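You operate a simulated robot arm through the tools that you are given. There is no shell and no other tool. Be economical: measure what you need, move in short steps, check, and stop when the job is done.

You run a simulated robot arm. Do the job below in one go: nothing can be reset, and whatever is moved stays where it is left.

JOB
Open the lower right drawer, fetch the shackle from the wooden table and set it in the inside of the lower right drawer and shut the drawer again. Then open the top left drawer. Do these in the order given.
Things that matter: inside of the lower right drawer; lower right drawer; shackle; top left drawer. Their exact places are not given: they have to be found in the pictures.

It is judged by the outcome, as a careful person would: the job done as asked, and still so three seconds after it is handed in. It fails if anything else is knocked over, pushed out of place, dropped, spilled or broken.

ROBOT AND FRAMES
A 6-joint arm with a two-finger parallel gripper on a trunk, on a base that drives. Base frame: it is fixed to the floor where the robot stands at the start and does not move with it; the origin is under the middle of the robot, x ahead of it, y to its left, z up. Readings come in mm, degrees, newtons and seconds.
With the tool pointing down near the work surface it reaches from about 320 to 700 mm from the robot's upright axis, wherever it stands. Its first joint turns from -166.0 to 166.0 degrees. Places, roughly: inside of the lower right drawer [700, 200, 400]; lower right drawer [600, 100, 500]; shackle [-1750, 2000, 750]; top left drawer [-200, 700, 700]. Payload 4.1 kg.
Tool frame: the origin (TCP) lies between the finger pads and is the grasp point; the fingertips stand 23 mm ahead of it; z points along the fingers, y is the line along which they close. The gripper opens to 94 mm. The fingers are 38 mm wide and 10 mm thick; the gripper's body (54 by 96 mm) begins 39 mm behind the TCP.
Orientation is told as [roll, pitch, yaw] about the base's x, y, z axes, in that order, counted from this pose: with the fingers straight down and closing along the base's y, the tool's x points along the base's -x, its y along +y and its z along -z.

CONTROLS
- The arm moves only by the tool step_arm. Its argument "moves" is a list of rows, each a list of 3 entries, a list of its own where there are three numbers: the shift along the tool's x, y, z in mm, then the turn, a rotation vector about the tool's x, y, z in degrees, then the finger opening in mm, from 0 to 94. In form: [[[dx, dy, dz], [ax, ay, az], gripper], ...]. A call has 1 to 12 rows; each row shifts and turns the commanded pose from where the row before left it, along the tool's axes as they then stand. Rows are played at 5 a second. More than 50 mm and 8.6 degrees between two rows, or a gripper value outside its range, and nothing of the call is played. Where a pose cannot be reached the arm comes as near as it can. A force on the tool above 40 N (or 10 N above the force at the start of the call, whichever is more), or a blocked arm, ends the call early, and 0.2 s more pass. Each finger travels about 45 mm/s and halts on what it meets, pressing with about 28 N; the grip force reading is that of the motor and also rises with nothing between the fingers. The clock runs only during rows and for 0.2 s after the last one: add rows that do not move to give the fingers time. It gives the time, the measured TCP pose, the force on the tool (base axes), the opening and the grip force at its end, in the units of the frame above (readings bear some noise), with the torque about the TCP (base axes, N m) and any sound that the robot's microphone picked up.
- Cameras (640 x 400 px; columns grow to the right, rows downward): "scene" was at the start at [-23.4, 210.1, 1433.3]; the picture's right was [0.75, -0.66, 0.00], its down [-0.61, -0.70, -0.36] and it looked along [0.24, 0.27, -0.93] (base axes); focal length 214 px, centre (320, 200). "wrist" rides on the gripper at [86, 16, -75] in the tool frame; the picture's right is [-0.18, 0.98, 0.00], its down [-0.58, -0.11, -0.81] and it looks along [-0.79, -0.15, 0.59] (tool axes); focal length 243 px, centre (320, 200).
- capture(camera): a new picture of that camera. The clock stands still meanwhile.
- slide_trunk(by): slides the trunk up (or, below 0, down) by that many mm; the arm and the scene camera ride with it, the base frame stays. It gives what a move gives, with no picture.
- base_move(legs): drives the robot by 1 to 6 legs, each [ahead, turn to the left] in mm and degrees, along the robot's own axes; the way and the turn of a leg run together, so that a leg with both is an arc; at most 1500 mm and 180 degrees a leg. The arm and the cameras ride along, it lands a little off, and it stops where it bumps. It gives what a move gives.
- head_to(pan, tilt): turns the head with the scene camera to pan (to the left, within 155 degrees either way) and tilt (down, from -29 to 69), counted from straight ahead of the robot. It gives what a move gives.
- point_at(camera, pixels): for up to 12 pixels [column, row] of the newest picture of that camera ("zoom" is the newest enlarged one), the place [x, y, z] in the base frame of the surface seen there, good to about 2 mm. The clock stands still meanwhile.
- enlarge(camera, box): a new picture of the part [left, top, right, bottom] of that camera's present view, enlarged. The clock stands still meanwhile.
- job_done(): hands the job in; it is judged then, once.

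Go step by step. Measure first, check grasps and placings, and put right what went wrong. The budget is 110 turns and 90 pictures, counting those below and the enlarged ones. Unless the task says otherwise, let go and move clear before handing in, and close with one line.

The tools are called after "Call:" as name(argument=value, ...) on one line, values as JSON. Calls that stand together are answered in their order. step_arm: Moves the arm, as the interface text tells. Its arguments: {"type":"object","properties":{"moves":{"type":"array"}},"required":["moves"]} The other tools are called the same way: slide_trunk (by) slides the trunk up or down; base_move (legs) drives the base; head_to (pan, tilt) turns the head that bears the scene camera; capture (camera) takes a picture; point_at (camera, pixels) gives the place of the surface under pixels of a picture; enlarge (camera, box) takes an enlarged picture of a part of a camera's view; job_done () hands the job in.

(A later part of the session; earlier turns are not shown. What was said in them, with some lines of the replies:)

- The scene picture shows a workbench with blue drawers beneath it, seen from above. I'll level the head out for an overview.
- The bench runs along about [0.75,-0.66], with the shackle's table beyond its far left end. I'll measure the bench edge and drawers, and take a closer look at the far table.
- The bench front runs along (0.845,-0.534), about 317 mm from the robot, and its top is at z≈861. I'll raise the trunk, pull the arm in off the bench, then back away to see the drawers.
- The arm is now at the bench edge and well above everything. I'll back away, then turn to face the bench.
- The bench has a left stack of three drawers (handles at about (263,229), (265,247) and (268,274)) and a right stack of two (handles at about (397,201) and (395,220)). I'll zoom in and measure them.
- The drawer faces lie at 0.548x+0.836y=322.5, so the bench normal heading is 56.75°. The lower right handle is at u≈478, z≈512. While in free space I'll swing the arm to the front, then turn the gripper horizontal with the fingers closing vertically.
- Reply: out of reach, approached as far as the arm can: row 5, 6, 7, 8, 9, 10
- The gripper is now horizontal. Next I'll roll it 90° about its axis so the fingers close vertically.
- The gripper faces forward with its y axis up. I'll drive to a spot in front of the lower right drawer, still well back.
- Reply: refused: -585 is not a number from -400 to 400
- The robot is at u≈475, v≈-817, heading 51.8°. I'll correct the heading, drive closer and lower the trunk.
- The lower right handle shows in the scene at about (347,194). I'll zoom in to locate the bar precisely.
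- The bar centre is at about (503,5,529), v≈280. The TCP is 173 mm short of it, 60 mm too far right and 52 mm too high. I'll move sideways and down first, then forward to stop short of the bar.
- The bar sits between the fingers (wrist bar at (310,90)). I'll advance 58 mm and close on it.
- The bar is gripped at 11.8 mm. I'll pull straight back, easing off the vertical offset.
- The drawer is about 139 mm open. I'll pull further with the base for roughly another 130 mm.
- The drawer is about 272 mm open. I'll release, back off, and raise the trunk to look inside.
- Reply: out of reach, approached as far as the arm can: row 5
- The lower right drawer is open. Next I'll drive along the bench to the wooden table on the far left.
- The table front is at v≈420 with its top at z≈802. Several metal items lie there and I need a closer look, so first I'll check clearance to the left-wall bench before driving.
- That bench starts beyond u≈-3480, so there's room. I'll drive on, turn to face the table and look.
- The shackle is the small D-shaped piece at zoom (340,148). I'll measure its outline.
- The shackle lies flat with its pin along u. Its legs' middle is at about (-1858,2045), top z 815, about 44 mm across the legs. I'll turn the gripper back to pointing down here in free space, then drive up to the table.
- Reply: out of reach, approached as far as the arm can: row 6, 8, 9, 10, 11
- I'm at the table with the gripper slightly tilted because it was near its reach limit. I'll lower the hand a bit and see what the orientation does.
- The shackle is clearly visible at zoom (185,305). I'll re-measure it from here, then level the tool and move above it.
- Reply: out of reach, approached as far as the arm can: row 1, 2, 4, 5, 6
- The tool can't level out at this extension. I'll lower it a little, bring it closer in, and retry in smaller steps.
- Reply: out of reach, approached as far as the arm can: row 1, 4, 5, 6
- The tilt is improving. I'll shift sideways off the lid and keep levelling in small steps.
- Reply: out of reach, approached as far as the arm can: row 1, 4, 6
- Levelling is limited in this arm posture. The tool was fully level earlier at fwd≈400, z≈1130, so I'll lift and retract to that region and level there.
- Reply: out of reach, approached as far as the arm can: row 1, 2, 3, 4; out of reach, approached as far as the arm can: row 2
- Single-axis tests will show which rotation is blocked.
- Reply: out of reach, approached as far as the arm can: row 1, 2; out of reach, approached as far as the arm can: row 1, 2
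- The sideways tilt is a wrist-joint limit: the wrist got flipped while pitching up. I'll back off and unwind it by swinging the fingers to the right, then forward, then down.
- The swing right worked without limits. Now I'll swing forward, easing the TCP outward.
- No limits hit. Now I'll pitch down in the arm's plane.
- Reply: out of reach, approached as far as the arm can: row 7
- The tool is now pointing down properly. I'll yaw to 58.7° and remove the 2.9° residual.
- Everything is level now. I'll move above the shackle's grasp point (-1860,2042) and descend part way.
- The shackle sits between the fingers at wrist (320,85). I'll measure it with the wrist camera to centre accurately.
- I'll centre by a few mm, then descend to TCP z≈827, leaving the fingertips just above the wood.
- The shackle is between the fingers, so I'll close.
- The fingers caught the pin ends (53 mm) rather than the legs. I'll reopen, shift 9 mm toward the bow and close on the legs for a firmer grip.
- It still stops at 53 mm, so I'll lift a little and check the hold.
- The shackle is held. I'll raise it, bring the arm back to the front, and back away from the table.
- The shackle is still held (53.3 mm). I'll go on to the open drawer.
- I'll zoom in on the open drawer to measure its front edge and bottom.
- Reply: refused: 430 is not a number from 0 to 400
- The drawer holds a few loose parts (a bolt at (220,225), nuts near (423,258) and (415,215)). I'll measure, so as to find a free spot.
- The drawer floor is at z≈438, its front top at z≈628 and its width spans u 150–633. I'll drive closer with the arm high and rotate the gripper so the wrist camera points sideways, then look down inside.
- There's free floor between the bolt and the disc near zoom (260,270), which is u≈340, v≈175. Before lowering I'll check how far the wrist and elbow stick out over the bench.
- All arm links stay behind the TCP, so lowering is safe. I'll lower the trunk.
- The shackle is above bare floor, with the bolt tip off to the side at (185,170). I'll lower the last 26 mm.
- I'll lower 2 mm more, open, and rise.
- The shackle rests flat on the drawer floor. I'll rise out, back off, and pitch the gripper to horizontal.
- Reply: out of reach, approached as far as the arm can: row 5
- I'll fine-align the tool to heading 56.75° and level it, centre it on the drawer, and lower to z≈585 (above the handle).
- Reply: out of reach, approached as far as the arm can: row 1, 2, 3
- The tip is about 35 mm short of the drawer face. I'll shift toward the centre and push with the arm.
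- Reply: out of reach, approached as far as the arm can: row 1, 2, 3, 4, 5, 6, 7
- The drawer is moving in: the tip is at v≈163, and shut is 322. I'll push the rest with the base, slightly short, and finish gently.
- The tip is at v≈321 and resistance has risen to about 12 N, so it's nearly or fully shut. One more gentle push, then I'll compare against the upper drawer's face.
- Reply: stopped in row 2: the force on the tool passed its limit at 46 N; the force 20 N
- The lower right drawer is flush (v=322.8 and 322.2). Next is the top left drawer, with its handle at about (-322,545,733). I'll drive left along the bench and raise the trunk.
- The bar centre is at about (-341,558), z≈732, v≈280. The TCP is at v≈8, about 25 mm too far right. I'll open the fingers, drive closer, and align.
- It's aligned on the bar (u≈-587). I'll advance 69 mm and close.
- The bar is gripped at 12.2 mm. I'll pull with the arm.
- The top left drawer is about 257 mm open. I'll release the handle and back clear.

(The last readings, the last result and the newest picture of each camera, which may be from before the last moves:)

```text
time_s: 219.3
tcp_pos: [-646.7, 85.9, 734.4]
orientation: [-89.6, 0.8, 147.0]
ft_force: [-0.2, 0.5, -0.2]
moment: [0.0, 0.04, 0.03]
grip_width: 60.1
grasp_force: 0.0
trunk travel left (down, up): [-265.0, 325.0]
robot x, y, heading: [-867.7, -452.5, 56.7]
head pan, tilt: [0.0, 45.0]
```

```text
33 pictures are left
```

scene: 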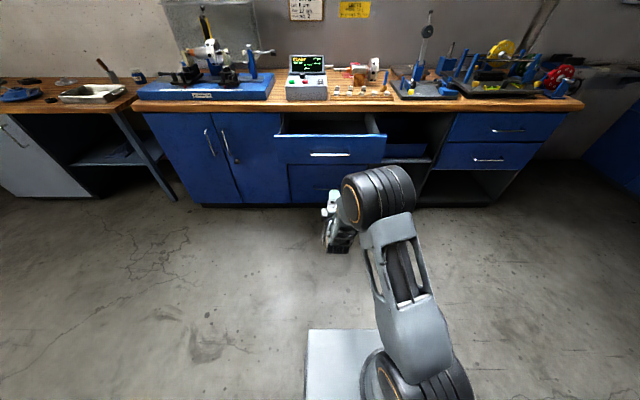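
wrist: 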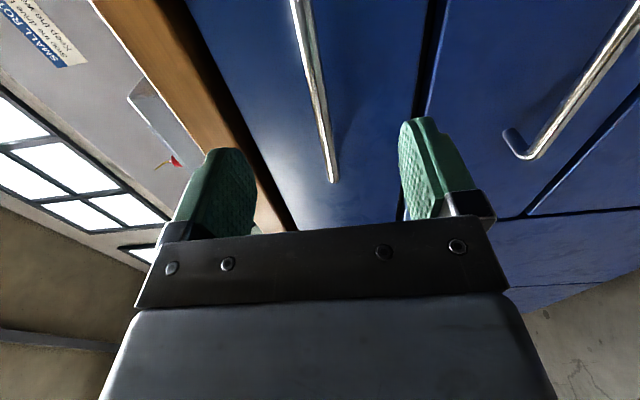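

The top left drawer (330,150) is open, the lower right drawer (490,157) is shut, the robot is clear, and nothing else looks disturbed. I'm handing in.

Call:
job_done()

```text
The job is handed in.
```

The shackle is inside the lower right drawer, which is shut again, and the top left drawer is open by about 257 mm; the robot is clear and I saw nothing else disturbed.
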